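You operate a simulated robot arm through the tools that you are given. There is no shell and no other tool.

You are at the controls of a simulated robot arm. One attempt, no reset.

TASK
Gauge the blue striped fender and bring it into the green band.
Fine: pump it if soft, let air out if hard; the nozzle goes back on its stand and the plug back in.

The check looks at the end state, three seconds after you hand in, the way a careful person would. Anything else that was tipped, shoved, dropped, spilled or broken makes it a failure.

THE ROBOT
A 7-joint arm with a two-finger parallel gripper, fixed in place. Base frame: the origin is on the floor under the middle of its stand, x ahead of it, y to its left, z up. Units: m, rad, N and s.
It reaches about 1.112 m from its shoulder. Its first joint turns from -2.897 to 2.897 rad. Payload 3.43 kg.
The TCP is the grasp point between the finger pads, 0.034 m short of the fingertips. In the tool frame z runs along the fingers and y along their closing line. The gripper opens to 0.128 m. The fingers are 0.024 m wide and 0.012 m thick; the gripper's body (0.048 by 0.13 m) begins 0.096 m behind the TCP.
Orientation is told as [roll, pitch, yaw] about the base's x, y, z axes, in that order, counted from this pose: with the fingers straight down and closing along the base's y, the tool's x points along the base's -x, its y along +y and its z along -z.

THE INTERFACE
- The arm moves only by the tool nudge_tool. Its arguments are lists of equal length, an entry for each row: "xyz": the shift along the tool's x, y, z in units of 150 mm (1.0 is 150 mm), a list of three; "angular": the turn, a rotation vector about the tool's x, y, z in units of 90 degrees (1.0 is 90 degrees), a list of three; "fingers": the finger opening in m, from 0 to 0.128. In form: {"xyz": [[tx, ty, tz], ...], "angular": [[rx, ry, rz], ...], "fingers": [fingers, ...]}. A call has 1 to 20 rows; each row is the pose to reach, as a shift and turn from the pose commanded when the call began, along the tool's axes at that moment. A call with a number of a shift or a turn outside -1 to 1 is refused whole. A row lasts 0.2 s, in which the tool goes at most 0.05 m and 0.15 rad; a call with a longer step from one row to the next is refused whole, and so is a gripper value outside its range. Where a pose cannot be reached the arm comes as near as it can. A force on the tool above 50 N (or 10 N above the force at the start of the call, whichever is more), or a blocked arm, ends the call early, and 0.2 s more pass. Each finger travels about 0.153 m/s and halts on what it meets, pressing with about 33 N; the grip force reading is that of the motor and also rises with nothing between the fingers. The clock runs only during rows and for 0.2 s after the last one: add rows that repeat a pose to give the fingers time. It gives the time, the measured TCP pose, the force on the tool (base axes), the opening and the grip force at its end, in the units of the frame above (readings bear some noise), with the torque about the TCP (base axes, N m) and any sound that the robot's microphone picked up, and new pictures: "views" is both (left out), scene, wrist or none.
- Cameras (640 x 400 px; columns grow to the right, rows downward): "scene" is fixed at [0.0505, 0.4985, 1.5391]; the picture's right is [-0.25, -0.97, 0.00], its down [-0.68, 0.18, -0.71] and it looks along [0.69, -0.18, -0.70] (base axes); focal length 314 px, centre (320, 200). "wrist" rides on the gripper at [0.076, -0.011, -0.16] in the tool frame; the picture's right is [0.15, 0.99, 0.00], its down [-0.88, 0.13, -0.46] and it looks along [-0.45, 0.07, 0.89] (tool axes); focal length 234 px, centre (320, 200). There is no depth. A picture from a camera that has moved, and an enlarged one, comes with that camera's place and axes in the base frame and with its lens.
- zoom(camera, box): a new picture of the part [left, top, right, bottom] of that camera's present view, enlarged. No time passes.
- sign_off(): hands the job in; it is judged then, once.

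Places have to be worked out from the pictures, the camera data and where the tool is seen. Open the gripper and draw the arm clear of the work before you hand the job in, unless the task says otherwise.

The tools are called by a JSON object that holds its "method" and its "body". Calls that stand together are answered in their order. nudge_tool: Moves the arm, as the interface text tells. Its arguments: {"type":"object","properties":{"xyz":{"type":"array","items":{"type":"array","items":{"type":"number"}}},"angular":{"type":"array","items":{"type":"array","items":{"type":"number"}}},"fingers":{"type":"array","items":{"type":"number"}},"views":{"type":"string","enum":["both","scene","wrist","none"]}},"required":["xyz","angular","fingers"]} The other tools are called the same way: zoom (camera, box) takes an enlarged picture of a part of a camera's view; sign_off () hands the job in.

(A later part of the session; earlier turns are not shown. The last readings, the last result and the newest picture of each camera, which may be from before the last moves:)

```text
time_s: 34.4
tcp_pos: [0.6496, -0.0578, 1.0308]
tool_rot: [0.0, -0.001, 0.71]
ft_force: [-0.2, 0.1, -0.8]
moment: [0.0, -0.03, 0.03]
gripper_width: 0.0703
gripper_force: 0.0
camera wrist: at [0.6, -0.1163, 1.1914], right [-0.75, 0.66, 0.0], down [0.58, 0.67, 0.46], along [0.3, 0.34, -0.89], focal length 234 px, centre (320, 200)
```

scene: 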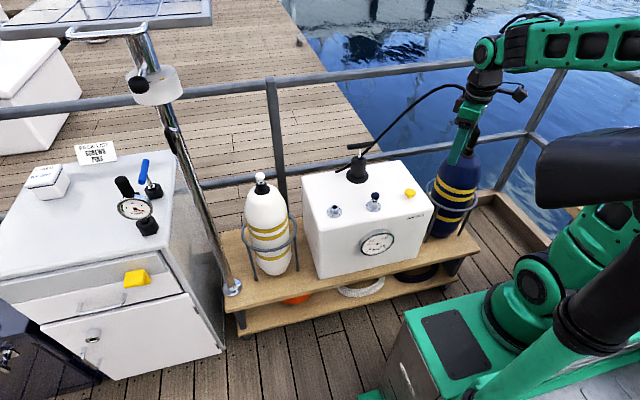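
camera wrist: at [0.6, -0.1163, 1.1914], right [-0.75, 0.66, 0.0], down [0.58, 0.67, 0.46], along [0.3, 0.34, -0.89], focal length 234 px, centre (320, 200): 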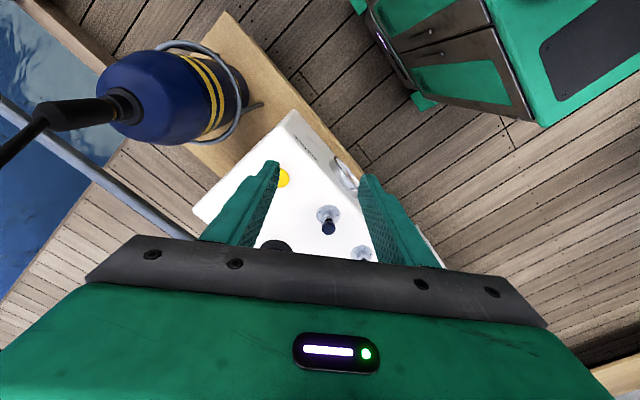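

I yawed the wrong way; I want the camera on the +y side, away from the hose. I'll reverse the yaw while moving in +y at this safe distance.

{"method": "nudge_tool", "body": {"xyz": [[-0.083, 0.096, 0], [-0.165, 0.192, 0], [-0.248, 0.288, 0], [-0.33, 0.384, 0], [-0.413, 0.48, 0], [-0.496, 0.576, 0], [-0.578, 0.672, 0], [-0.661, 0.768, 0], [-0.743, 0.864, 0], [-0.826, 0.96, 0]], "angular": [[0, 0, 0.095], [0, 0, 0.19], [0, 0, 0.285], [0, 0, 0.38], [0, 0, 0.475], [0, 0, 0.57], [0, 0, 0.665], [0, 0, 0.76], [0, 0, 0.855], [0, 0, 0.95]], "fingers": [0.07, 0.07, 0.07, 0.07, 0.07, 0.07, 0.07, 0.07, 0.07, 0.07], "views": "none"}}

{"method": "nudge_tool", "body": {"xyz": [[0, 0, 0], [0, 0, 0], [0, 0, 0], [0, 0, 0], [0, 0, 0], [0, 0, 0]], "angular": [[0, 0, 0.09], [0, 0, 0.18], [0, 0, 0.27], [0, 0, 0.36], [0, 0, 0.45], [0, 0, 0.5025]], "fingers": [0.07, 0.07, 0.07, 0.07, 0.07, 0.07], "views": "both"}}

```text
time_s: 36.6
tcp_pos: [0.6503, 0.1317, 1.0314]
tool_rot: [0.0, 0.0, -0.79]
ft_force: [0.6, -1.5, 0.2]
moment: [0.0, 0.01, -0.01]
gripper_width: 0.0701
gripper_force: 0.1
```

```text
time_s: 38.0
tcp_pos: [0.6506, 0.1323, 1.0311]
tool_rot: [0.0, 0.001, -1.578]
ft_force: [0.3, 1.4, 0.8]
moment: [0.02, -0.01, 0.02]
gripper_width: 0.0701
gripper_force: 0.1
camera wrist: at [0.6398, 0.2061, 1.1904], right [0.99, 0.14, 0.0], down [0.12, -0.88, 0.46], along [0.06, -0.45, -0.89], focal length 234 px, centre (320, 200)
```

scene: 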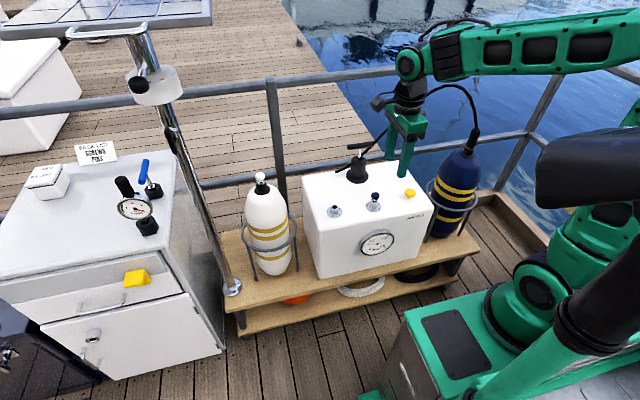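
wrist: 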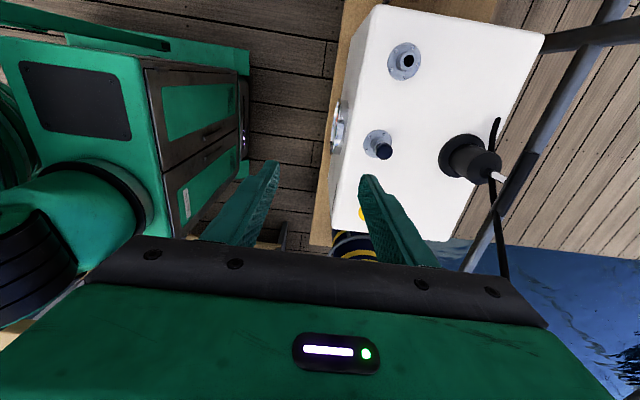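

{"method": "zoom", "body": {"camera": "wrist", "box": [400, 80, 560, 290]}}

{"method": "zoom", "body": {"camera": "scene", "box": [320, 70, 500, 220]}}

```text
1.90 times, centred on (480, 185) of wrist
camera zoom: at [0.6398, 0.2061, 1.1904], right [0.99, 0.14, 0.0], down [0.12, -0.88, 0.46], along [0.06, -0.45, -0.89], focal length 446 px, centre (15, 229)
```

zoom: 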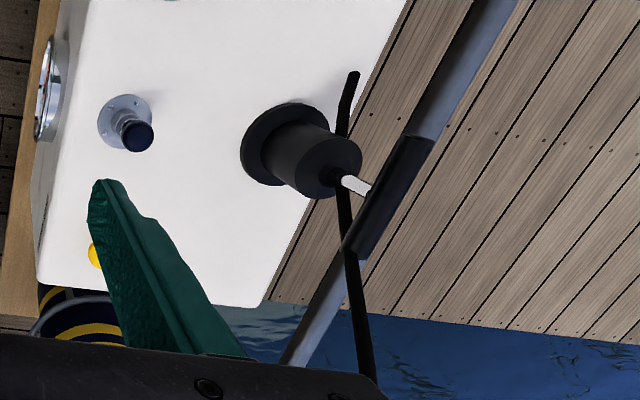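

```text
2.67 times, centred on (410, 145) of scene
camera zoom: at [0.0505, 0.4985, 1.5391], right [-0.25, -0.97, 0.0], down [-0.68, 0.18, -0.71], along [0.69, -0.18, -0.7], focal length 838 px, centre (80, 347)
```

zoom: 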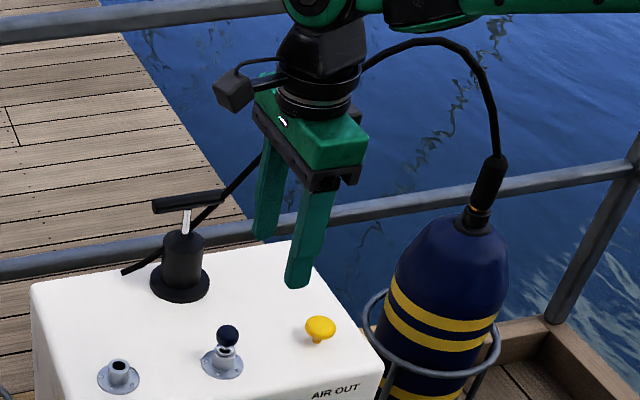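

The bar runs from y≈0.071 to 0.165 at x≈0.9325, z≈0.885, with the hose passing close to its -y end. I'll move forward at a safe height to get above the bar, with the fingers straddling it in x.

{"method": "nudge_tool", "body": {"xyz": [[-0.02, 0.3, 0], [-0.04, 0.6, 0], [-0.06, 0.9, 0]], "angular": [[0, 0, 0], [0, 0, 0], [0, 0, 0]], "fingers": [0.07, 0.07, 0.07], "views": "none"}}

{"method": "nudge_tool", "body": {"xyz": [[-0.01, 0.3, 0], [-0.02, 0.6, 0.05], [-0.03, 0.9, 0.1], [-0.03, 0.97, 0.1], [-0.03, 0.97, 0.1]], "angular": [[0, 0, 0], [0, 0, 0], [0, 0, 0], [0, 0, 0], [0, 0, 0]], "fingers": [0.07, 0.07, 0.07, 0.07, 0.07], "views": "both"}}

{"method": "zoom", "body": {"camera": "wrist", "box": [220, 60, 420, 260]}}

{"method": "zoom", "body": {"camera": "scene", "box": [310, 70, 450, 200]}}

```text
time_s: 38.8
tcp_pos: [0.7832, 0.1204, 1.0338]
tool_rot: [0.0, 0.0, -1.576]
ft_force: [-0.7, 0.4, 0.6]
moment: [0.01, -0.07, -0.01]
gripper_width: 0.0702
gripper_force: 0.0
```

```text
time_s: 40.0
tcp_pos: [0.9306, 0.1172, 1.0184]
tool_rot: [-0.002, -0.002, -1.575]
ft_force: [-0.7, -0.7, 0.7]
moment: [0.0, -0.02, -0.04]
gripper_width: 0.0698
gripper_force: 0.1
camera wrist: at [0.9191, 0.1926, 1.1773], right [0.99, 0.14, 0.0], down [0.13, -0.88, 0.46], along [0.06, -0.45, -0.89], focal length 234 px, centre (320, 200)
```

scene: 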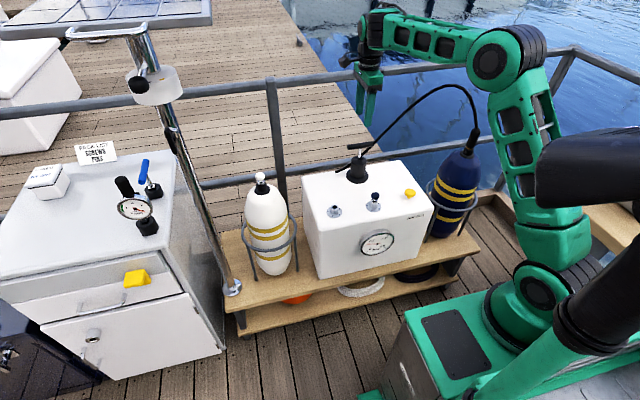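
wrist: 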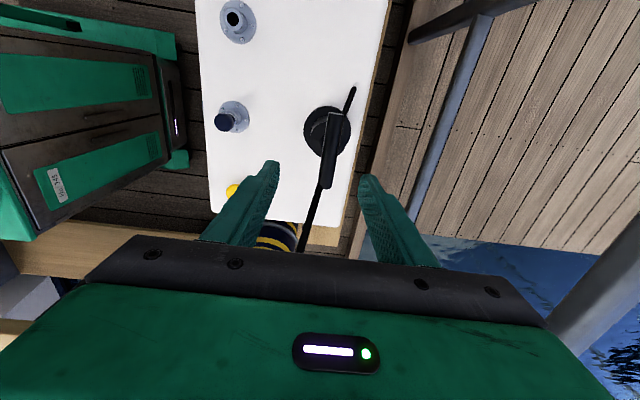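

```text
2.00 times, centred on (320, 160) of wrist
camera zoom: at [0.9191, 0.1926, 1.1773], right [0.99, 0.14, 0.0], down [0.13, -0.88, 0.46], along [0.06, -0.45, -0.89], focal length 468 px, centre (320, 280)
```

zoom: 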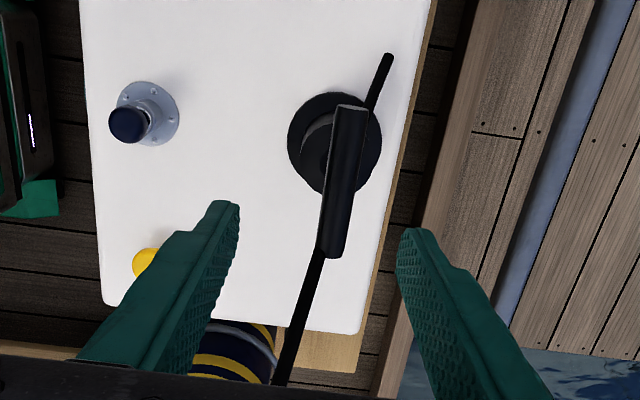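

```text
3.08 times, centred on (380, 135) of scene
camera zoom: at [0.0505, 0.4985, 1.5391], right [-0.25, -0.97, 0.0], down [-0.68, 0.18, -0.71], along [0.69, -0.18, -0.7], focal length 967 px, centre (135, 400)
```

zoom: 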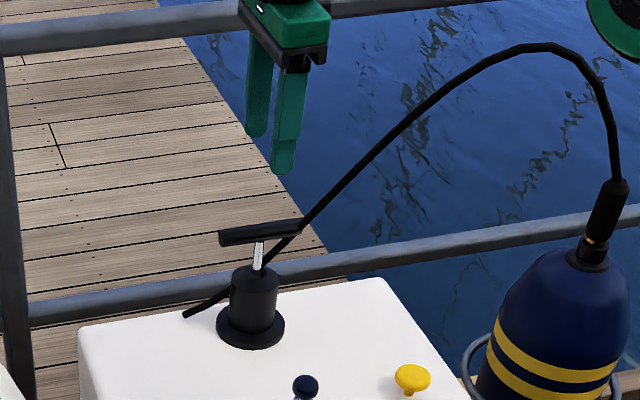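

Triangulating again, the bar centre is about (0.945, 0.113, 0.872). I'll shift +14 mm in x and come partway down to verify before gripping.

{"method": "nudge_tool", "body": {"xyz": [[0, 0.097, 0.1], [0, 0.097, 0.3], [0, 0.097, 0.5], [0, 0.097, 0.5]], "angular": [[0, 0, 0], [0, 0, 0], [0, 0, 0], [0, 0, 0]], "fingers": [0.07, 0.07, 0.07, 0.07], "views": "none"}}

{"method": "zoom", "body": {"camera": "wrist", "box": [220, 60, 420, 260]}}

{"method": "zoom", "body": {"camera": "scene", "box": [310, 70, 450, 200]}}

```text
time_s: 41.0
tcp_pos: [0.9461, 0.1189, 0.9413]
tool_rot: [0.002, -0.002, -1.577]
ft_force: [0.2, 0.6, -1.1]
moment: [-0.01, -0.01, -0.03]
gripper_width: 0.07
gripper_force: 0.1
```

```text
2.00 times, centred on (320, 160) of wrist
camera zoom: at [0.9351, 0.1933, 1.1007], right [0.99, 0.14, 0.0], down [0.13, -0.88, 0.46], along [0.06, -0.45, -0.89], focal length 468 px, centre (320, 280)
```

zoom: 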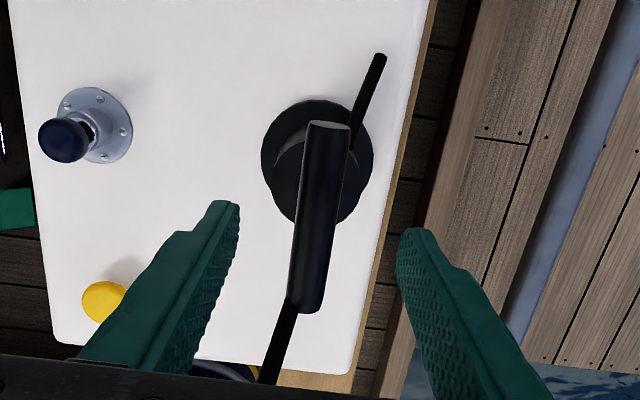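

```text
3.08 times, centred on (380, 135) of scene
camera zoom: at [0.0505, 0.4985, 1.5391], right [-0.25, -0.97, 0.0], down [-0.68, 0.18, -0.71], along [0.69, -0.18, -0.7], focal length 967 px, centre (135, 400)
```

zoom: 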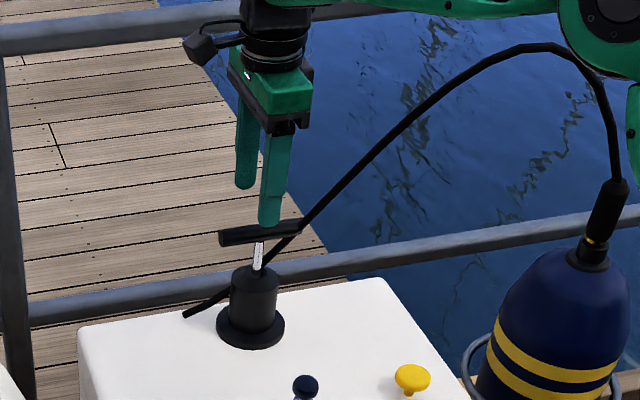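

The bar is centred between the fingers (x≈0.946). I'll descend to TCP z≈0.890 and close on it.

{"method": "nudge_tool", "body": {"xyz": [[0, 0, 0.17], [0, 0, 0.34], [0, 0, 0.34], [0, 0, 0.34], [0, 0, 0.34], [0, 0, 0.34]], "angular": [[0, 0, 0], [0, 0, 0], [0, 0, 0], [0, 0, 0], [0, 0, 0], [0, 0, 0]], "fingers": [0.07, 0.06, 0.04, 0.02, 0.01, 0.01], "views": "both"}}

{"method": "zoom", "body": {"camera": "wrist", "box": [220, 60, 420, 260]}}

{"method": "zoom", "body": {"camera": "scene", "box": [330, 110, 400, 190]}}

```text
time_s: 42.4
tcp_pos: [0.9445, 0.1169, 0.89]
tool_rot: [-0.003, -0.002, -1.574]
ft_force: [-8.9, -2.4, -0.5]
moment: [-0.06, 0.2, 0.27]
gripper_width: 0.0254
gripper_force: 45.9
camera wrist: at [0.9341, 0.1919, 1.0504], right [0.99, 0.14, 0.0], down [0.13, -0.88, 0.46], along [0.06, -0.45, -0.89], focal length 234 px, centre (320, 200)
```

scene: 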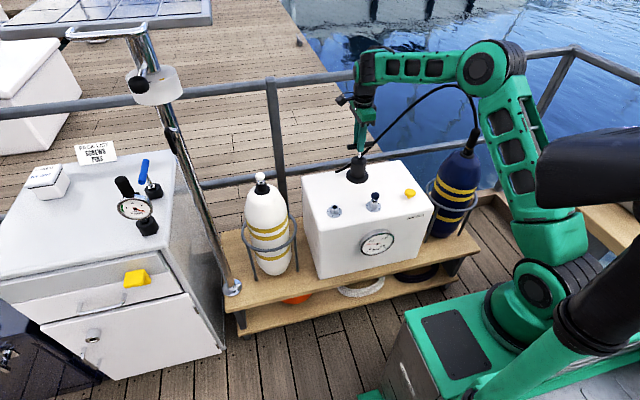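
wrist: 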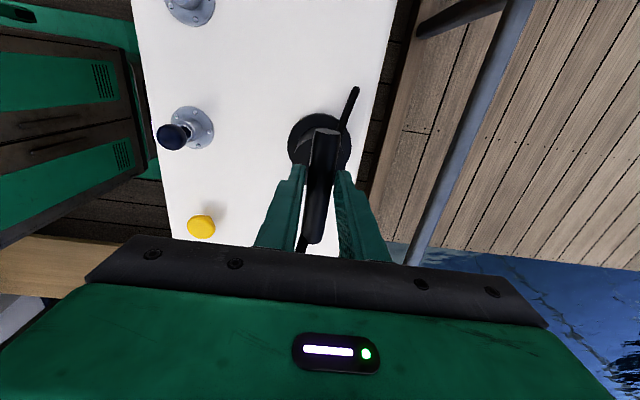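

```text
2.00 times, centred on (320, 160) of wrist
camera zoom: at [0.9341, 0.1919, 1.0504], right [0.99, 0.14, 0.0], down [0.13, -0.88, 0.46], along [0.06, -0.45, -0.89], focal length 468 px, centre (320, 280)
```

zoom: 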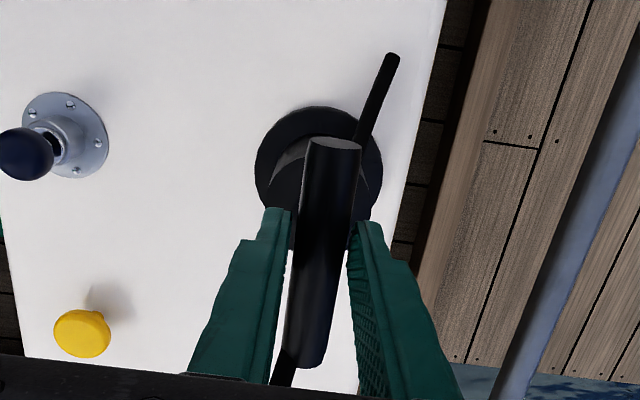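

```text
5.00 times, centred on (365, 150) of scene
camera zoom: at [0.0505, 0.4985, 1.5391], right [-0.25, -0.97, 0.0], down [-0.68, 0.18, -0.71], along [0.69, -0.18, -0.7], focal length 1572 px, centre (95, 450)
```

zoom: 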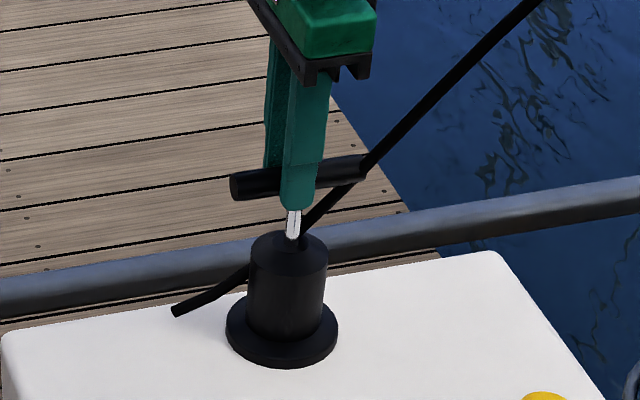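

The bar is gripped. I'll test which way it moves by pushing down in small steps.

{"method": "nudge_tool", "body": {"xyz": [[0, 0, 0.02], [0, 0, 0.04], [0, 0, 0.06]], "angular": [[0, 0, 0], [0, 0, 0], [0, 0, 0]], "fingers": [0.01, 0.01, 0.01], "views": "none"}}

{"method": "zoom", "body": {"camera": "scene", "box": [330, 110, 400, 190]}}

{"method": "zoom", "body": {"camera": "scene", "box": [350, 220, 414, 260]}}

```text
time_s: 43.2
tcp_pos: [0.9446, 0.1165, 0.8824]
tool_rot: [-0.001, -0.004, -1.576]
ft_force: [-18.3, -6.7, 0.4]
moment: [-0.26, 0.43, 0.3]
gripper_width: 0.0256
gripper_force: 45.0
```

```text
5.00 times, centred on (365, 150) of scene
camera zoom: at [0.0505, 0.4985, 1.5391], right [-0.25, -0.97, 0.0], down [-0.68, 0.18, -0.71], along [0.69, -0.18, -0.7], focal length 1572 px, centre (95, 450)
```

zoom: 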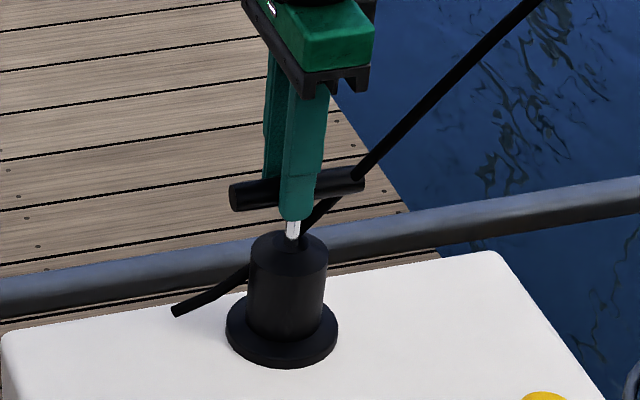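

```text
10.00 times, centred on (382, 240) of scene
camera zoom: at [0.0505, 0.4985, 1.5391], right [-0.25, -0.97, 0.0], down [-0.68, 0.18, -0.71], along [0.69, -0.18, -0.7], focal length 3144 px, centre (-300, -200)
```

zoom: 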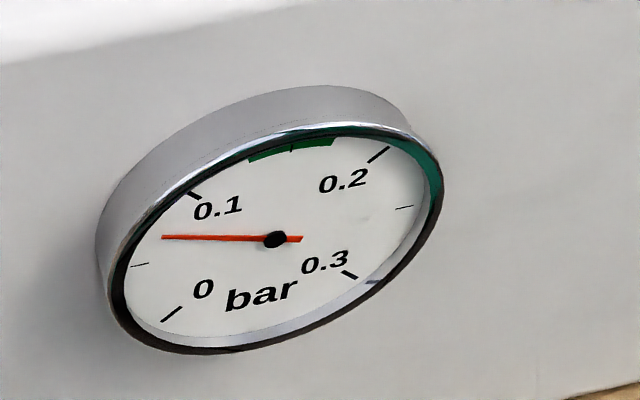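

Pushing down pumps: the handle went down 8 mm and the needle rose slightly. There is about 18 N of side force in x, so I'll shift -x by about 2 mm to relieve it while continuing down.

{"method": "nudge_tool", "body": {"xyz": [[-0.005, -0.013, 0.0], [-0.005, -0.013, 0.03], [-0.005, -0.013, 0.06], [-0.005, -0.013, 0.09]], "angular": [[0, 0, 0], [0, 0, 0], [0, 0, 0], [0, 0, 0]], "fingers": [0.01, 0.01, 0.01, 0.01], "views": "none"}}

{"method": "zoom", "body": {"camera": "scene", "box": [330, 110, 400, 190]}}

{"method": "zoom", "body": {"camera": "scene", "box": [350, 220, 414, 260]}}

```text
time_s: 44.2
tcp_pos: [0.9448, 0.1168, 0.8678]
tool_rot: [0.002, -0.001, -1.575]
ft_force: [5.1, 6.3, 1.1]
moment: [0.13, -0.11, 0.23]
gripper_width: 0.0259
gripper_force: 44.9
```

```text
5.00 times, centred on (365, 150) of scene
camera zoom: at [0.0505, 0.4985, 1.5391], right [-0.25, -0.97, 0.0], down [-0.68, 0.18, -0.71], along [0.69, -0.18, -0.7], focal length 1572 px, centre (95, 450)
```

zoom: 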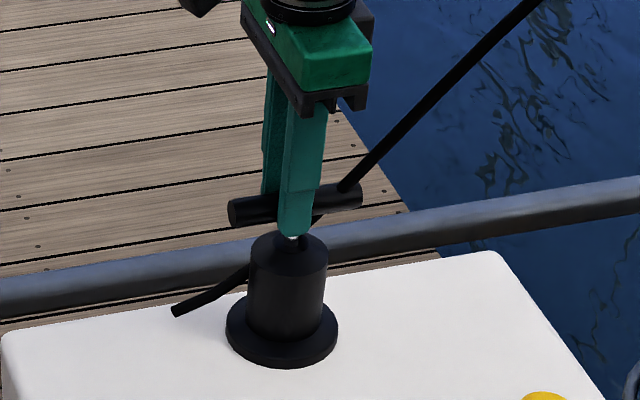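

```text
10.00 times, centred on (382, 240) of scene
camera zoom: at [0.0505, 0.4985, 1.5391], right [-0.25, -0.97, 0.0], down [-0.68, 0.18, -0.71], along [0.69, -0.18, -0.7], focal length 3144 px, centre (-300, -200)
```

zoom: 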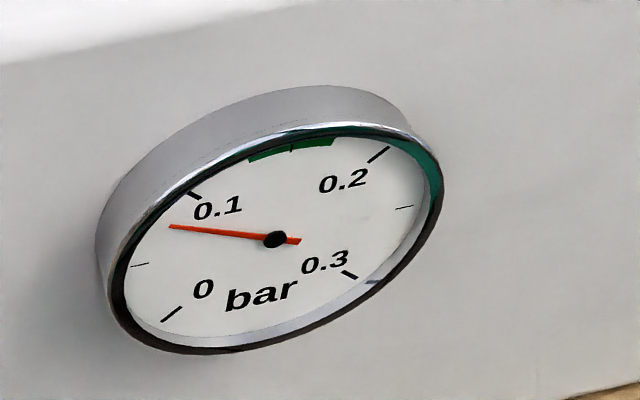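

The needle is climbing (about 0.075) and the resistance is negligible. The fingertips still have about 25 mm to the pump body, so I'll continue down.

{"method": "nudge_tool", "body": {"xyz": [[0.003, 0.003, 0.03], [0.003, 0.003, 0.06], [0.003, 0.003, 0.09], [0.003, 0.003, 0.11]], "angular": [[0, 0, 0], [0, 0, 0], [0, 0, 0], [0, 0, 0]], "fingers": [0.01, 0.01, 0.01, 0.01], "views": "none"}}

{"method": "zoom", "body": {"camera": "scene", "box": [330, 110, 400, 190]}}

{"method": "zoom", "body": {"camera": "scene", "box": [350, 220, 414, 260]}}

```text
time_s: 45.2
tcp_pos: [0.9438, 0.1167, 0.8507]
tool_rot: [0.001, -0.001, -1.577]
ft_force: [10.9, 0.8, 3.0]
moment: [-0.07, -0.25, 0.25]
gripper_width: 0.0259
gripper_force: 45.1
```

```text
5.00 times, centred on (365, 150) of scene
camera zoom: at [0.0505, 0.4985, 1.5391], right [-0.25, -0.97, 0.0], down [-0.68, 0.18, -0.71], along [0.69, -0.18, -0.7], focal length 1572 px, centre (95, 450)
```

zoom: 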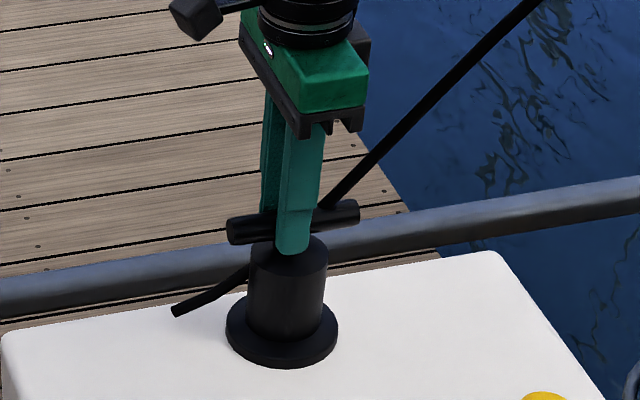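

```text
10.00 times, centred on (382, 240) of scene
camera zoom: at [0.0505, 0.4985, 1.5391], right [-0.25, -0.97, 0.0], down [-0.68, 0.18, -0.71], along [0.69, -0.18, -0.7], focal length 3144 px, centre (-300, -200)
```

zoom: 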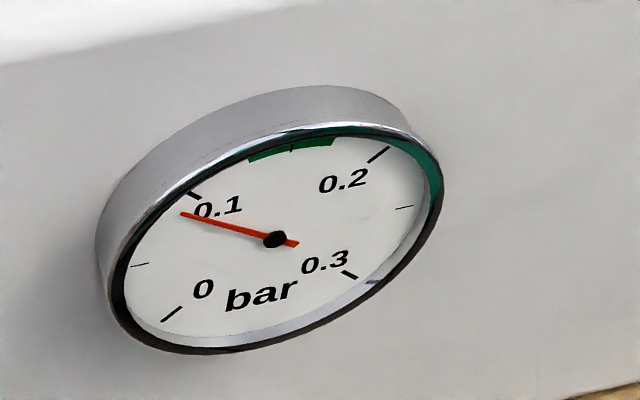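

One 39 mm stroke took it from about 0.06 to 0.087 bar. I'll draw the handle back up to its starting height and check that the gauge holds.

{"method": "nudge_tool", "body": {"xyz": [[0, 0.008, -0.06], [0, 0.008, -0.13], [0, 0.008, -0.2], [0, 0.008, -0.255]], "angular": [[0, 0, 0], [0, 0, 0], [0, 0, 0], [0, 0, 0]], "fingers": [0.01, 0.01, 0.01, 0.01], "views": "none"}}

{"method": "zoom", "body": {"camera": "scene", "box": [330, 110, 400, 190]}}

{"method": "zoom", "body": {"camera": "scene", "box": [350, 220, 414, 260]}}

```text
time_s: 46.2
tcp_pos: [0.9454, 0.1178, 0.8902]
tool_rot: [-0.002, 0.0, -1.573]
ft_force: [4.1, 3.2, -0.2]
moment: [0.21, -0.17, 0.16]
gripper_width: 0.0257
gripper_force: 45.3
```

```text
5.00 times, centred on (365, 150) of scene
camera zoom: at [0.0505, 0.4985, 1.5391], right [-0.25, -0.97, 0.0], down [-0.68, 0.18, -0.71], along [0.69, -0.18, -0.7], focal length 1572 px, centre (95, 450)
```

zoom: 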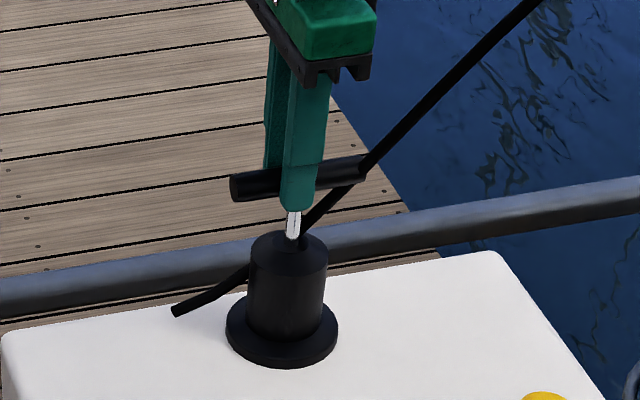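

```text
10.00 times, centred on (382, 240) of scene
camera zoom: at [0.0505, 0.4985, 1.5391], right [-0.25, -0.97, 0.0], down [-0.68, 0.18, -0.71], along [0.69, -0.18, -0.7], focal length 3144 px, centre (-300, -200)
```

zoom: 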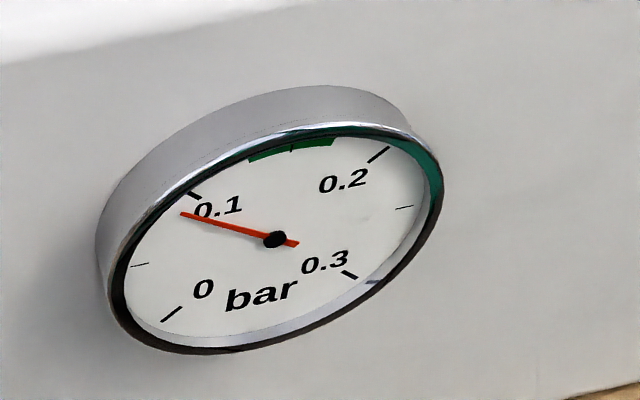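

The gauge held at about 0.087 on the upstroke. Now the second down-stroke.

{"method": "nudge_tool", "body": {"xyz": [[0, 0.003, 0.06], [0, 0.003, 0.12], [0, 0.003, 0.18], [0, 0.003, 0.225], [0, 0.003, 0.263]], "angular": [[0, 0, 0], [0, 0, 0], [0, 0, 0], [0, 0, 0], [0, 0, 0]], "fingers": [0.01, 0.01, 0.01, 0.01, 0.01], "views": "none"}}

{"method": "zoom", "body": {"camera": "scene", "box": [350, 220, 414, 260]}}

{"method": "zoom", "body": {"camera": "scene", "box": [330, 70, 530, 270]}}

```text
time_s: 47.4
tcp_pos: [0.9461, 0.1172, 0.8508]
tool_rot: [-0.002, -0.002, -1.578]
ft_force: [-12.3, -1.5, 2.3]
moment: [-0.47, 0.26, 0.17]
gripper_width: 0.0255
gripper_force: 44.7
```

```text
10.00 times, centred on (382, 240) of scene
camera zoom: at [0.0505, 0.4985, 1.5391], right [-0.25, -0.97, 0.0], down [-0.68, 0.18, -0.71], along [0.69, -0.18, -0.7], focal length 3144 px, centre (-300, -200)
```

zoom: 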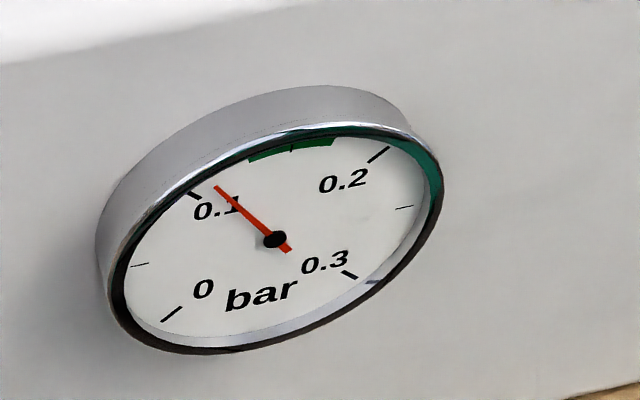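

```text
2.00 times, centred on (430, 170) of scene
camera zoom: at [0.0505, 0.4985, 1.5391], right [-0.25, -0.97, 0.0], down [-0.68, 0.18, -0.71], along [0.69, -0.18, -0.7], focal length 629 px, centre (100, 260)
```

zoom: 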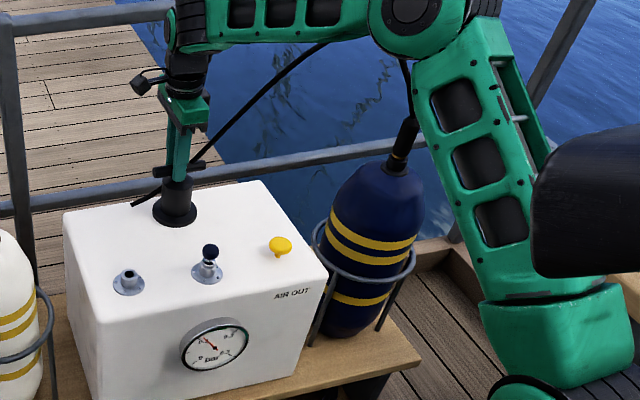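

Now about 0.113 bar, so each stroke adds about 0.027. Up again, then a third stroke, with a small -x trim for the side force.

{"method": "nudge_tool", "body": {"xyz": [[0, -0.008, -0.06], [0, -0.008, -0.13], [0, -0.008, -0.2], [0, -0.008, -0.261], [0, -0.008, -0.261]], "angular": [[0, 0, 0], [0, 0, 0], [0, 0, 0], [0, 0, 0], [0, 0, 0]], "fingers": [0.01, 0.01, 0.01, 0.01, 0.01], "views": "none"}}

{"method": "nudge_tool", "body": {"xyz": [[0, 0, 0.06], [0, 0, 0.12], [0, 0, 0.18], [0, 0, 0.225], [0, 0, 0.263]], "angular": [[0, 0, 0], [0, 0, 0], [0, 0, 0], [0, 0, 0], [0, 0, 0]], "fingers": [0.01, 0.01, 0.01, 0.01, 0.01], "views": "none"}}

{"method": "zoom", "body": {"camera": "scene", "box": [350, 220, 414, 260]}}

```text
time_s: 48.6
tcp_pos: [0.9441, 0.117, 0.8894]
tool_rot: [0.0, -0.002, -1.576]
ft_force: [-7.9, 3.4, 0.7]
moment: [0.11, 0.14, 0.17]
gripper_width: 0.0257
gripper_force: 45.0
```

```text
time_s: 49.8
tcp_pos: [0.9466, 0.1175, 0.8505]
tool_rot: [-0.001, -0.002, -1.576]
ft_force: [-16.3, 1.7, 6.8]
moment: [0.16, 0.44, 0.28]
gripper_width: 0.0258
gripper_force: 45.3
```

```text
10.00 times, centred on (382, 240) of scene
camera zoom: at [0.0505, 0.4985, 1.5391], right [-0.25, -0.97, 0.0], down [-0.68, 0.18, -0.71], along [0.69, -0.18, -0.7], focal length 3144 px, centre (-300, -200)
```

zoom: 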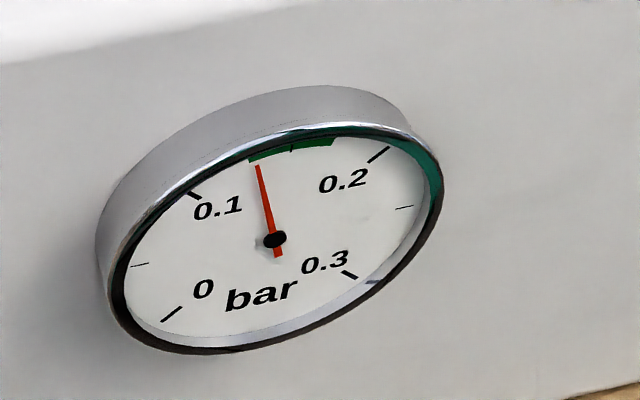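

About 0.138 bar, just inside the green band. One more half stroke of about 20 mm should centre it near 0.15; up first, then half down.

{"method": "nudge_tool", "body": {"xyz": [[0, -0.012, -0.06], [0, -0.012, -0.13], [0, -0.012, -0.2], [0, -0.012, -0.261], [0, -0.012, -0.261]], "angular": [[0, 0, 0], [0, 0, 0], [0, 0, 0], [0, 0, 0], [0, 0, 0]], "fingers": [0.01, 0.01, 0.01, 0.01, 0.01], "views": "none"}}

{"method": "nudge_tool", "body": {"xyz": [[0, 0, 0.05], [0, 0, 0.09], [0, 0, 0.127], [0, 0, 0.127]], "angular": [[0, 0, 0], [0, 0, 0], [0, 0, 0], [0, 0, 0]], "fingers": [0.01, 0.01, 0.01, 0.01], "views": "none"}}

{"method": "zoom", "body": {"camera": "scene", "box": [350, 220, 414, 260]}}

```text
time_s: 51.0
tcp_pos: [0.9443, 0.1162, 0.8887]
tool_rot: [0.004, -0.003, -1.577]
ft_force: [27.0, 2.3, 1.0]
moment: [0.2, -0.64, 0.3]
gripper_width: 0.0257
gripper_force: 45.1
```

```text
time_s: 52.0
tcp_pos: [0.9453, 0.1168, 0.8683]
tool_rot: [0.003, -0.003, -1.575]
ft_force: [36.1, 8.0, 0.7]
moment: [0.36, -0.84, 0.22]
gripper_width: 0.0255
gripper_force: 44.6
```

```text
10.00 times, centred on (382, 240) of scene
camera zoom: at [0.0505, 0.4985, 1.5391], right [-0.25, -0.97, 0.0], down [-0.68, 0.18, -0.71], along [0.69, -0.18, -0.7], focal length 3144 px, centre (-300, -200)
```

zoom: 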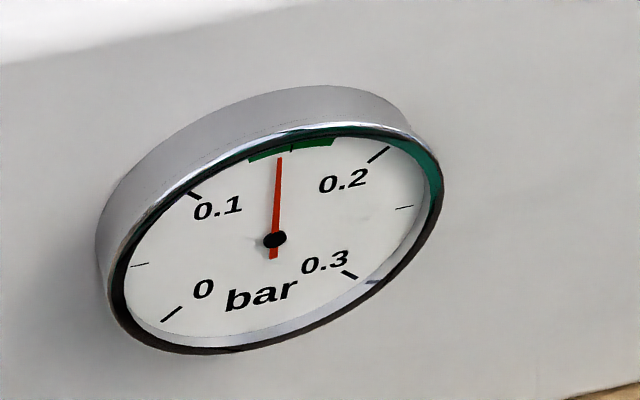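

The needle is now about 0.147, well inside the band. I over-trimmed in x (36 N of side force), so I'll correct that, add about 4 mm more stroke, then raise the handle to its original height.

{"method": "nudge_tool", "body": {"xyz": [[0, 0.015, 0.0], [0, 0.024, 0.01], [0, 0.024, 0.027], [0, 0.024, 0.027]], "angular": [[0, 0, 0], [0, 0, 0], [0, 0, 0], [0, 0, 0]], "fingers": [0.01, 0.01, 0.01, 0.01], "views": "none"}}

{"method": "zoom", "body": {"camera": "scene", "box": [350, 220, 414, 260]}}

```text
time_s: 53.0
tcp_pos: [0.9457, 0.1172, 0.8653]
tool_rot: [-0.003, -0.002, -1.575]
ft_force: [-5.9, 2.1, 1.7]
moment: [-0.26, 0.2, 0.17]
gripper_width: 0.0257
gripper_force: 44.6
```

```text
10.00 times, centred on (382, 240) of scene
camera zoom: at [0.0505, 0.4985, 1.5391], right [-0.25, -0.97, 0.0], down [-0.68, 0.18, -0.71], along [0.69, -0.18, -0.7], focal length 3144 px, centre (-300, -200)
```

zoom: 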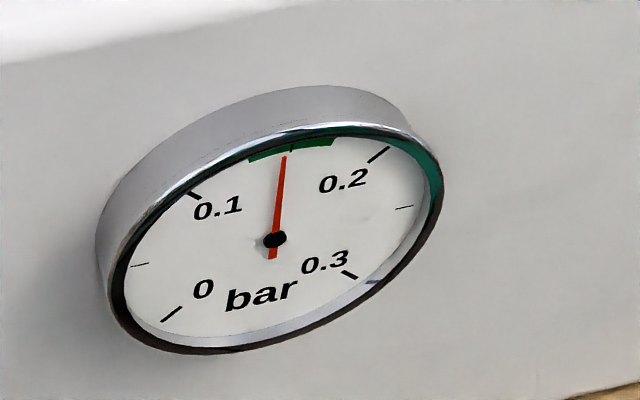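

Needle at about 0.149 bar, in the middle of the green band. I'll raise the handle to its original height and release it.

{"method": "nudge_tool", "body": {"xyz": [[0, 0, -0.06], [0, 0, -0.12], [0, 0, -0.165], [0, 0, -0.165]], "angular": [[0, 0, 0], [0, 0, 0], [0, 0, 0], [0, 0, 0]], "fingers": [0.01, 0.01, 0.01, 0.01], "views": "none"}}

{"method": "nudge_tool", "body": {"xyz": [[0, 0, 0], [0, 0, 0], [0, 0, 0], [0, 0, -0.2], [0, 0, -0.5], [0, 0, -0.8], [0, 0, -0.95]], "angular": [[0, 0, 0], [0, 0, 0], [0, 0, 0], [0, 0, 0], [0, 0, 0], [0, 0, 0], [0, 0, 0]], "fingers": [0.03, 0.06, 0.07, 0.07, 0.07, 0.07, 0.07], "views": "both"}}

{"method": "zoom", "body": {"camera": "scene", "box": [350, 220, 414, 260]}}

{"method": "zoom", "body": {"camera": "scene", "box": [330, 70, 530, 270]}}

```text
time_s: 54.0
tcp_pos: [0.9455, 0.1179, 0.891]
tool_rot: [-0.002, -0.002, -1.578]
ft_force: [-21.4, -0.1, -0.5]
moment: [-0.05, 0.49, 0.2]
gripper_width: 0.0256
gripper_force: 45.3
```

```text
time_s: 55.6
tcp_pos: [0.948, 0.1183, 1.0326]
tool_rot: [0.0, -0.001, -1.574]
ft_force: [0.0, -0.5, -0.9]
moment: [0.0, 0.03, -0.03]
gripper_width: 0.0701
gripper_force: 0.0
camera wrist: at [0.936, 0.1927, 1.1928], right [0.99, 0.14, 0.0], down [0.13, -0.88, 0.46], along [0.06, -0.45, -0.89], focal length 234 px, centre (320, 200)
```

scene: 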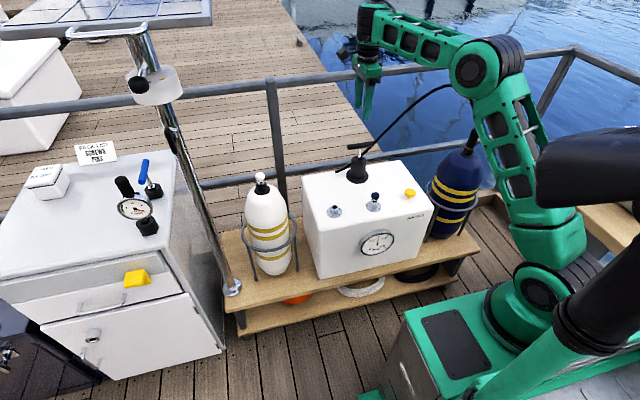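
wrist: 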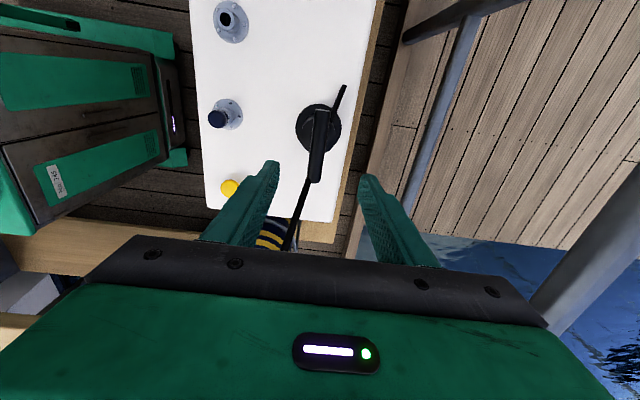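

```text
10.00 times, centred on (382, 240) of scene
camera zoom: at [0.0505, 0.4985, 1.5391], right [-0.25, -0.97, 0.0], down [-0.68, 0.18, -0.71], along [0.69, -0.18, -0.7], focal length 3144 px, centre (-300, -200)
```

zoom: 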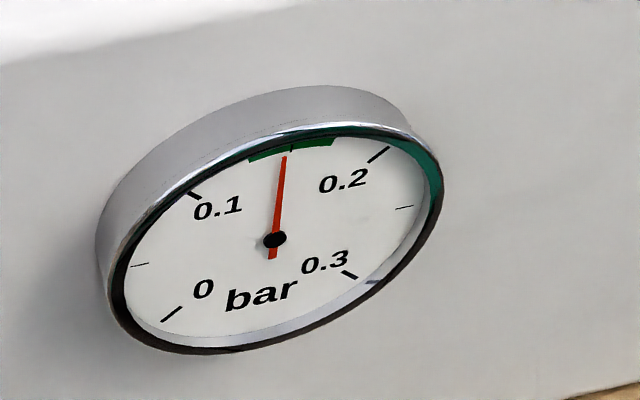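

```text
2.00 times, centred on (430, 170) of scene
camera zoom: at [0.0505, 0.4985, 1.5391], right [-0.25, -0.97, 0.0], down [-0.68, 0.18, -0.71], along [0.69, -0.18, -0.7], focal length 629 px, centre (100, 260)
```

zoom: 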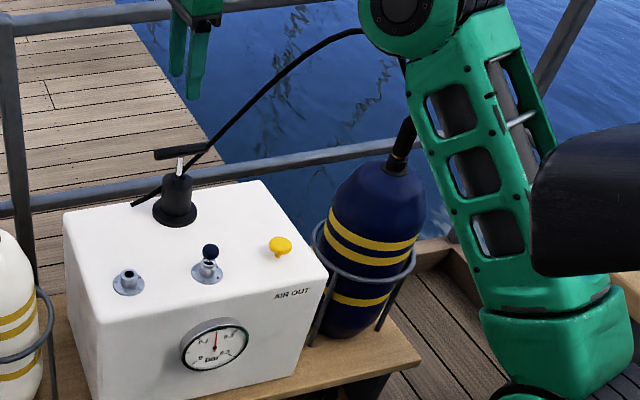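

The pressure holds at about 0.149. Next I'll retreat, turn the gripper back to yaw 0, and go back for the nozzle.

{"method": "nudge_tool", "body": {"xyz": [[0, -0.3, 0], [0, -0.6, 0], [0, -0.9, 0], [0, -0.99, 0]], "angular": [[0, 0, 0], [0, 0, 0], [0, 0, 0], [0, 0, 0]], "fingers": [0.07, 0.07, 0.07, 0.07], "views": "none"}}

{"method": "nudge_tool", "body": {"xyz": [[0, -0.25, 0], [0, -0.5, 0], [0, -0.75, 0], [0, -0.99, 0], [-0.15, -0.99, 0], [-0.3, -0.99, 0], [-0.45, -0.99, 0], [-0.6, -0.99, 0], [-0.75, -0.99, 0], [-0.9, -0.99, 0], [-0.99, -0.99, 0]], "angular": [[0, 0, -0.09], [0, 0, -0.18], [0, 0, -0.27], [0, 0, -0.36], [0, 0, -0.45], [0, 0, -0.54], [0, 0, -0.63], [0, 0, -0.72], [0, 0, -0.81], [0, 0, -0.9], [0, 0, -0.99]], "fingers": [0.07, 0.07, 0.07, 0.07, 0.07, 0.07, 0.07, 0.07, 0.07, 0.07, 0.07], "views": "scene"}}

```text
time_s: 56.6
tcp_pos: [0.7991, 0.1177, 1.0315]
tool_rot: [-0.002, -0.002, -1.576]
ft_force: [0.9, 0.4, 0.8]
moment: [-0.01, 0.03, -0.03]
gripper_width: 0.0698
gripper_force: 0.0
```

```text
time_s: 59.0
tcp_pos: [0.6486, -0.029, 1.0336]
tool_rot: [0.0, 0.0, -0.018]
ft_force: [-0.1, 0.1, 0.3]
moment: [0.02, -0.02, -0.05]
gripper_width: 0.0698
gripper_force: 0.0
```

scene: 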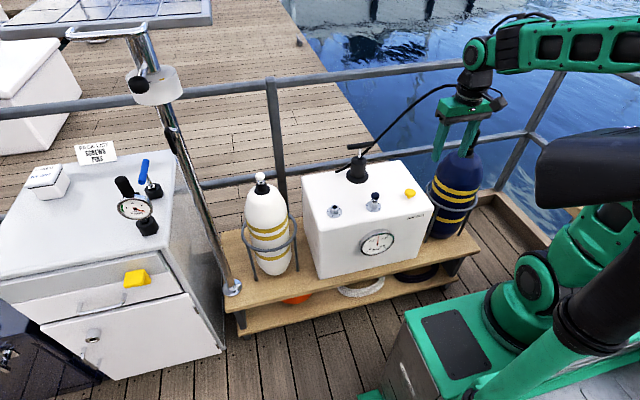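

I'll move back to the line behind the nozzle and tilt 45° again.

{"method": "nudge_tool", "body": {"xyz": [[0, -0.3, 0], [0, -0.6, 0], [0, -0.9, 0]], "angular": [[0, 0, -0.004], [0, 0, -0.008], [0, 0, -0.0115]], "fingers": [0.07, 0.07, 0.07], "views": "none"}}

{"method": "nudge_tool", "body": {"xyz": [[-0.08, -0.12, 0.008], [-0.16, -0.24, 0.016], [-0.24, -0.36, 0.024], [-0.32, -0.48, 0.032], [-0.4, -0.6, 0.04], [-0.476, -0.71, 0.05], [-0.476, -0.71, 0.05]], "angular": [[0, -0.083, 0], [0, -0.166, 0], [0, -0.249, 0], [0, -0.332, 0], [0, -0.415, 0], [0, -0.4985, 0], [0, -0.4985, 0]], "fingers": [0.07, 0.07, 0.07, 0.07, 0.07, 0.07, 0.07], "views": "both"}}

{"method": "zoom", "body": {"camera": "wrist", "box": [220, 60, 420, 260]}}

{"method": "zoom", "body": {"camera": "scene", "box": [430, 60, 530, 180]}}

```text
time_s: 59.8
tcp_pos: [0.6475, -0.1649, 1.0316]
tool_rot: [0.0, -0.001, 0.0]
ft_force: [-0.4, 0.2, -0.1]
moment: [-0.02, 0.0, 0.02]
gripper_width: 0.0699
gripper_force: 0.0
```

```text
time_s: 61.4
tcp_pos: [0.7179, -0.2713, 1.0248]
tool_rot: [0.0, -0.784, -0.001]
ft_force: [0.1, -0.1, -0.7]
moment: [0.01, -0.02, 0.0]
gripper_width: 0.07
gripper_force: 0.0
camera wrist: at [0.55, -0.2833, 1.0844], right [-0.1, 0.99, -0.1], down [0.3, 0.13, 0.94], along [0.95, 0.06, -0.31], focal length 234 px, centre (320, 200)
```

scene: 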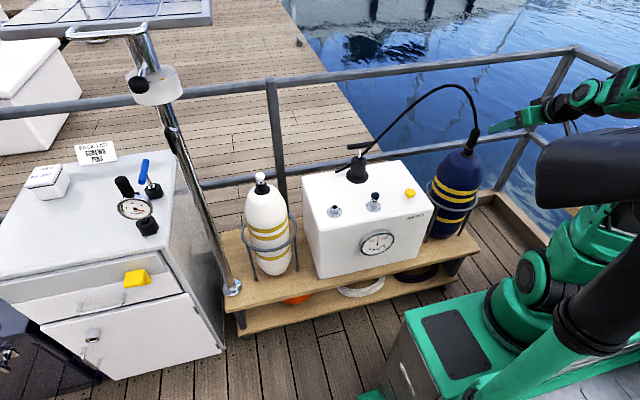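
wrist: 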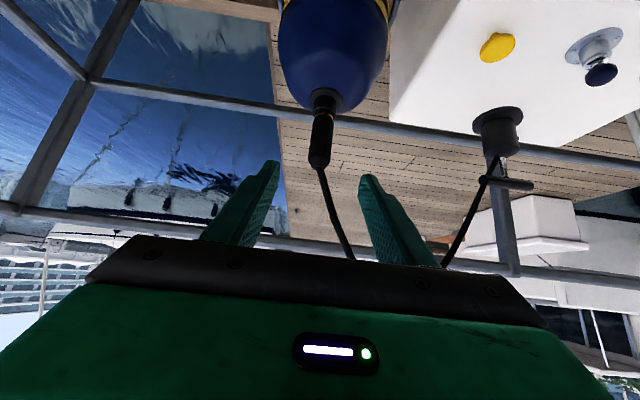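

```text
2.00 times, centred on (320, 160) of wrist
camera zoom: at [0.55, -0.2833, 1.0844], right [-0.1, 0.99, -0.1], down [0.3, 0.13, 0.94], along [0.95, 0.06, -0.31], focal length 468 px, centre (320, 280)
```

zoom: 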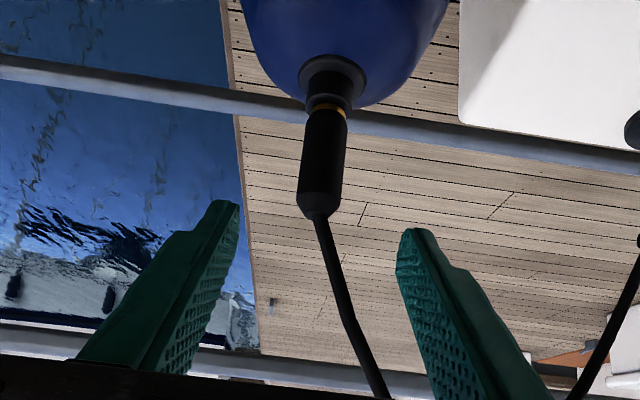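

```text
3.33 times, centred on (480, 120) of scene
camera zoom: at [0.0505, 0.4985, 1.5391], right [-0.25, -0.97, 0.0], down [-0.68, 0.18, -0.71], along [0.69, -0.18, -0.7], focal length 1048 px, centre (-213, 467)
```

zoom: 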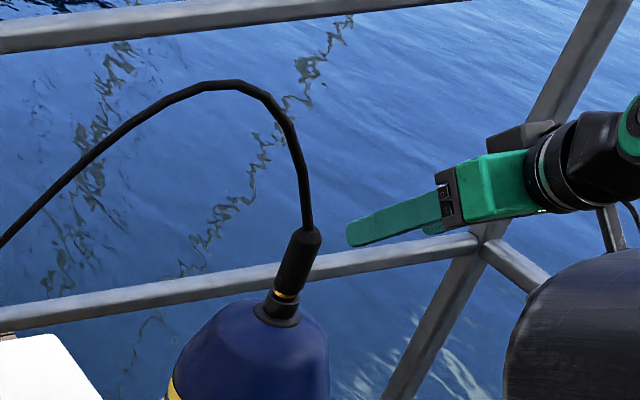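

The nozzle is as I left it. I'll approach along the tool axis to the earlier release pose at about (0.8207, -0.2701, 0.9227).

{"method": "nudge_tool", "body": {"xyz": [[0, 0.004, 0.25], [0, 0.008, 0.5], [-0.003, 0.008, 0.72], [-0.003, 0.008, 0.72]], "angular": [[0, 0, 0], [0, 0, 0], [0, 0, 0], [0, 0, 0]], "fingers": [0.07, 0.07, 0.06, 0.06], "views": "none"}}

{"method": "zoom", "body": {"camera": "wrist", "box": [220, 60, 420, 260]}}

{"method": "zoom", "body": {"camera": "scene", "box": [430, 60, 530, 180]}}

```text
time_s: 62.4
tcp_pos: [0.7941, -0.2696, 0.9489]
tool_rot: [0.0, -0.783, -0.002]
ft_force: [1.2, 0.1, 0.2]
moment: [0.0, 0.01, -0.03]
gripper_width: 0.0601
gripper_force: 0.0
```

```text
2.00 times, centred on (320, 160) of wrist
camera zoom: at [0.6276, -0.282, 1.0089], right [-0.1, 0.99, -0.1], down [0.3, 0.13, 0.94], along [0.95, 0.06, -0.31], focal length 468 px, centre (320, 280)
```

zoom: 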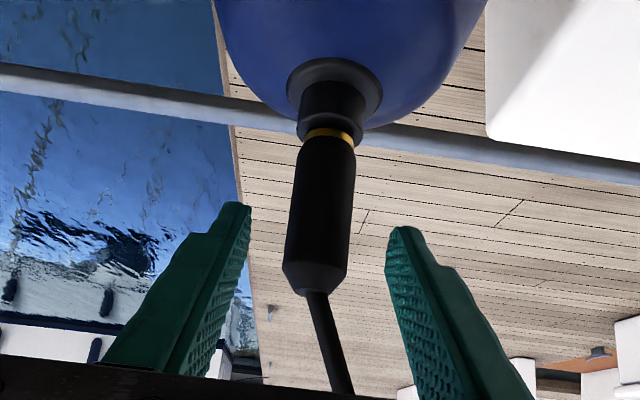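

```text
3.33 times, centred on (480, 120) of scene
camera zoom: at [0.0505, 0.4985, 1.5391], right [-0.25, -0.97, 0.0], down [-0.68, 0.18, -0.71], along [0.69, -0.18, -0.7], focal length 1048 px, centre (-213, 467)
```

zoom: 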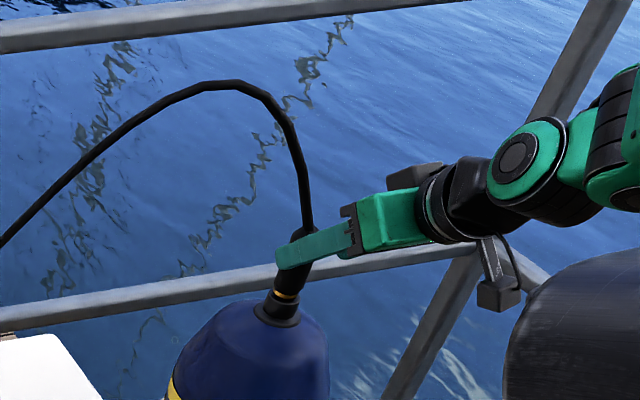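

Aligned. I'll advance the last 37 mm and close on the nozzle.

{"method": "nudge_tool", "body": {"xyz": [[0, -0.003, 0.13], [0, -0.003, 0.249], [0, -0.003, 0.249], [0, -0.003, 0.249], [0, -0.003, 0.249], [0, -0.003, 0.249]], "angular": [[0, 0, 0], [0, 0, 0], [0, 0, 0], [0, 0, 0], [0, 0, 0], [0, 0, 0]], "fingers": [0.06, 0.055, 0.05, 0.035, 0.02, 0.02], "views": "none"}}

{"method": "zoom", "body": {"camera": "wrist", "box": [220, 60, 420, 260]}}

{"method": "zoom", "body": {"camera": "scene", "box": [350, 220, 414, 260]}}

```text
time_s: 63.8
tcp_pos: [0.8191, -0.2721, 0.9227]
tool_rot: [-0.001, -0.785, -0.002]
ft_force: [0.2, 1.4, -0.6]
moment: [0.06, -0.02, 0.02]
gripper_width: 0.028
gripper_force: 33.5
```

```text
2.00 times, centred on (320, 160) of wrist
camera zoom: at [0.6524, -0.2843, 0.9821], right [-0.1, 0.99, -0.1], down [0.3, 0.13, 0.94], along [0.95, 0.06, -0.31], focal length 468 px, centre (320, 280)
```

zoom: 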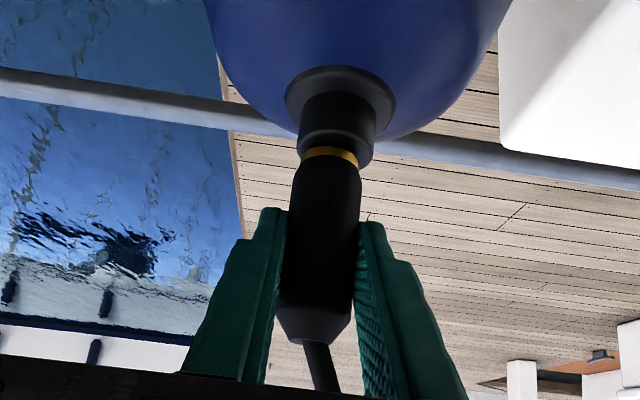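

```text
10.00 times, centred on (382, 240) of scene
camera zoom: at [0.0505, 0.4985, 1.5391], right [-0.25, -0.97, 0.0], down [-0.68, 0.18, -0.71], along [0.69, -0.18, -0.7], focal length 3144 px, centre (-300, -200)
```

zoom: 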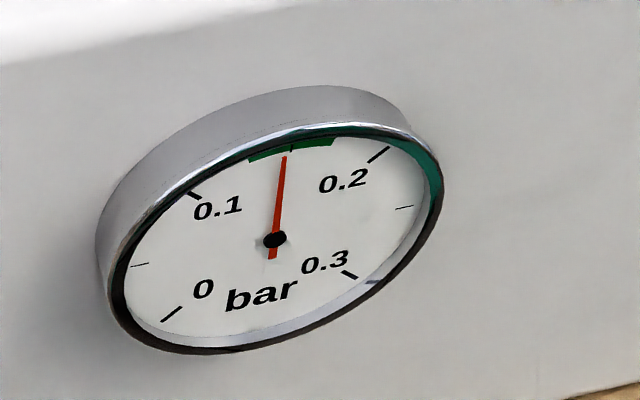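

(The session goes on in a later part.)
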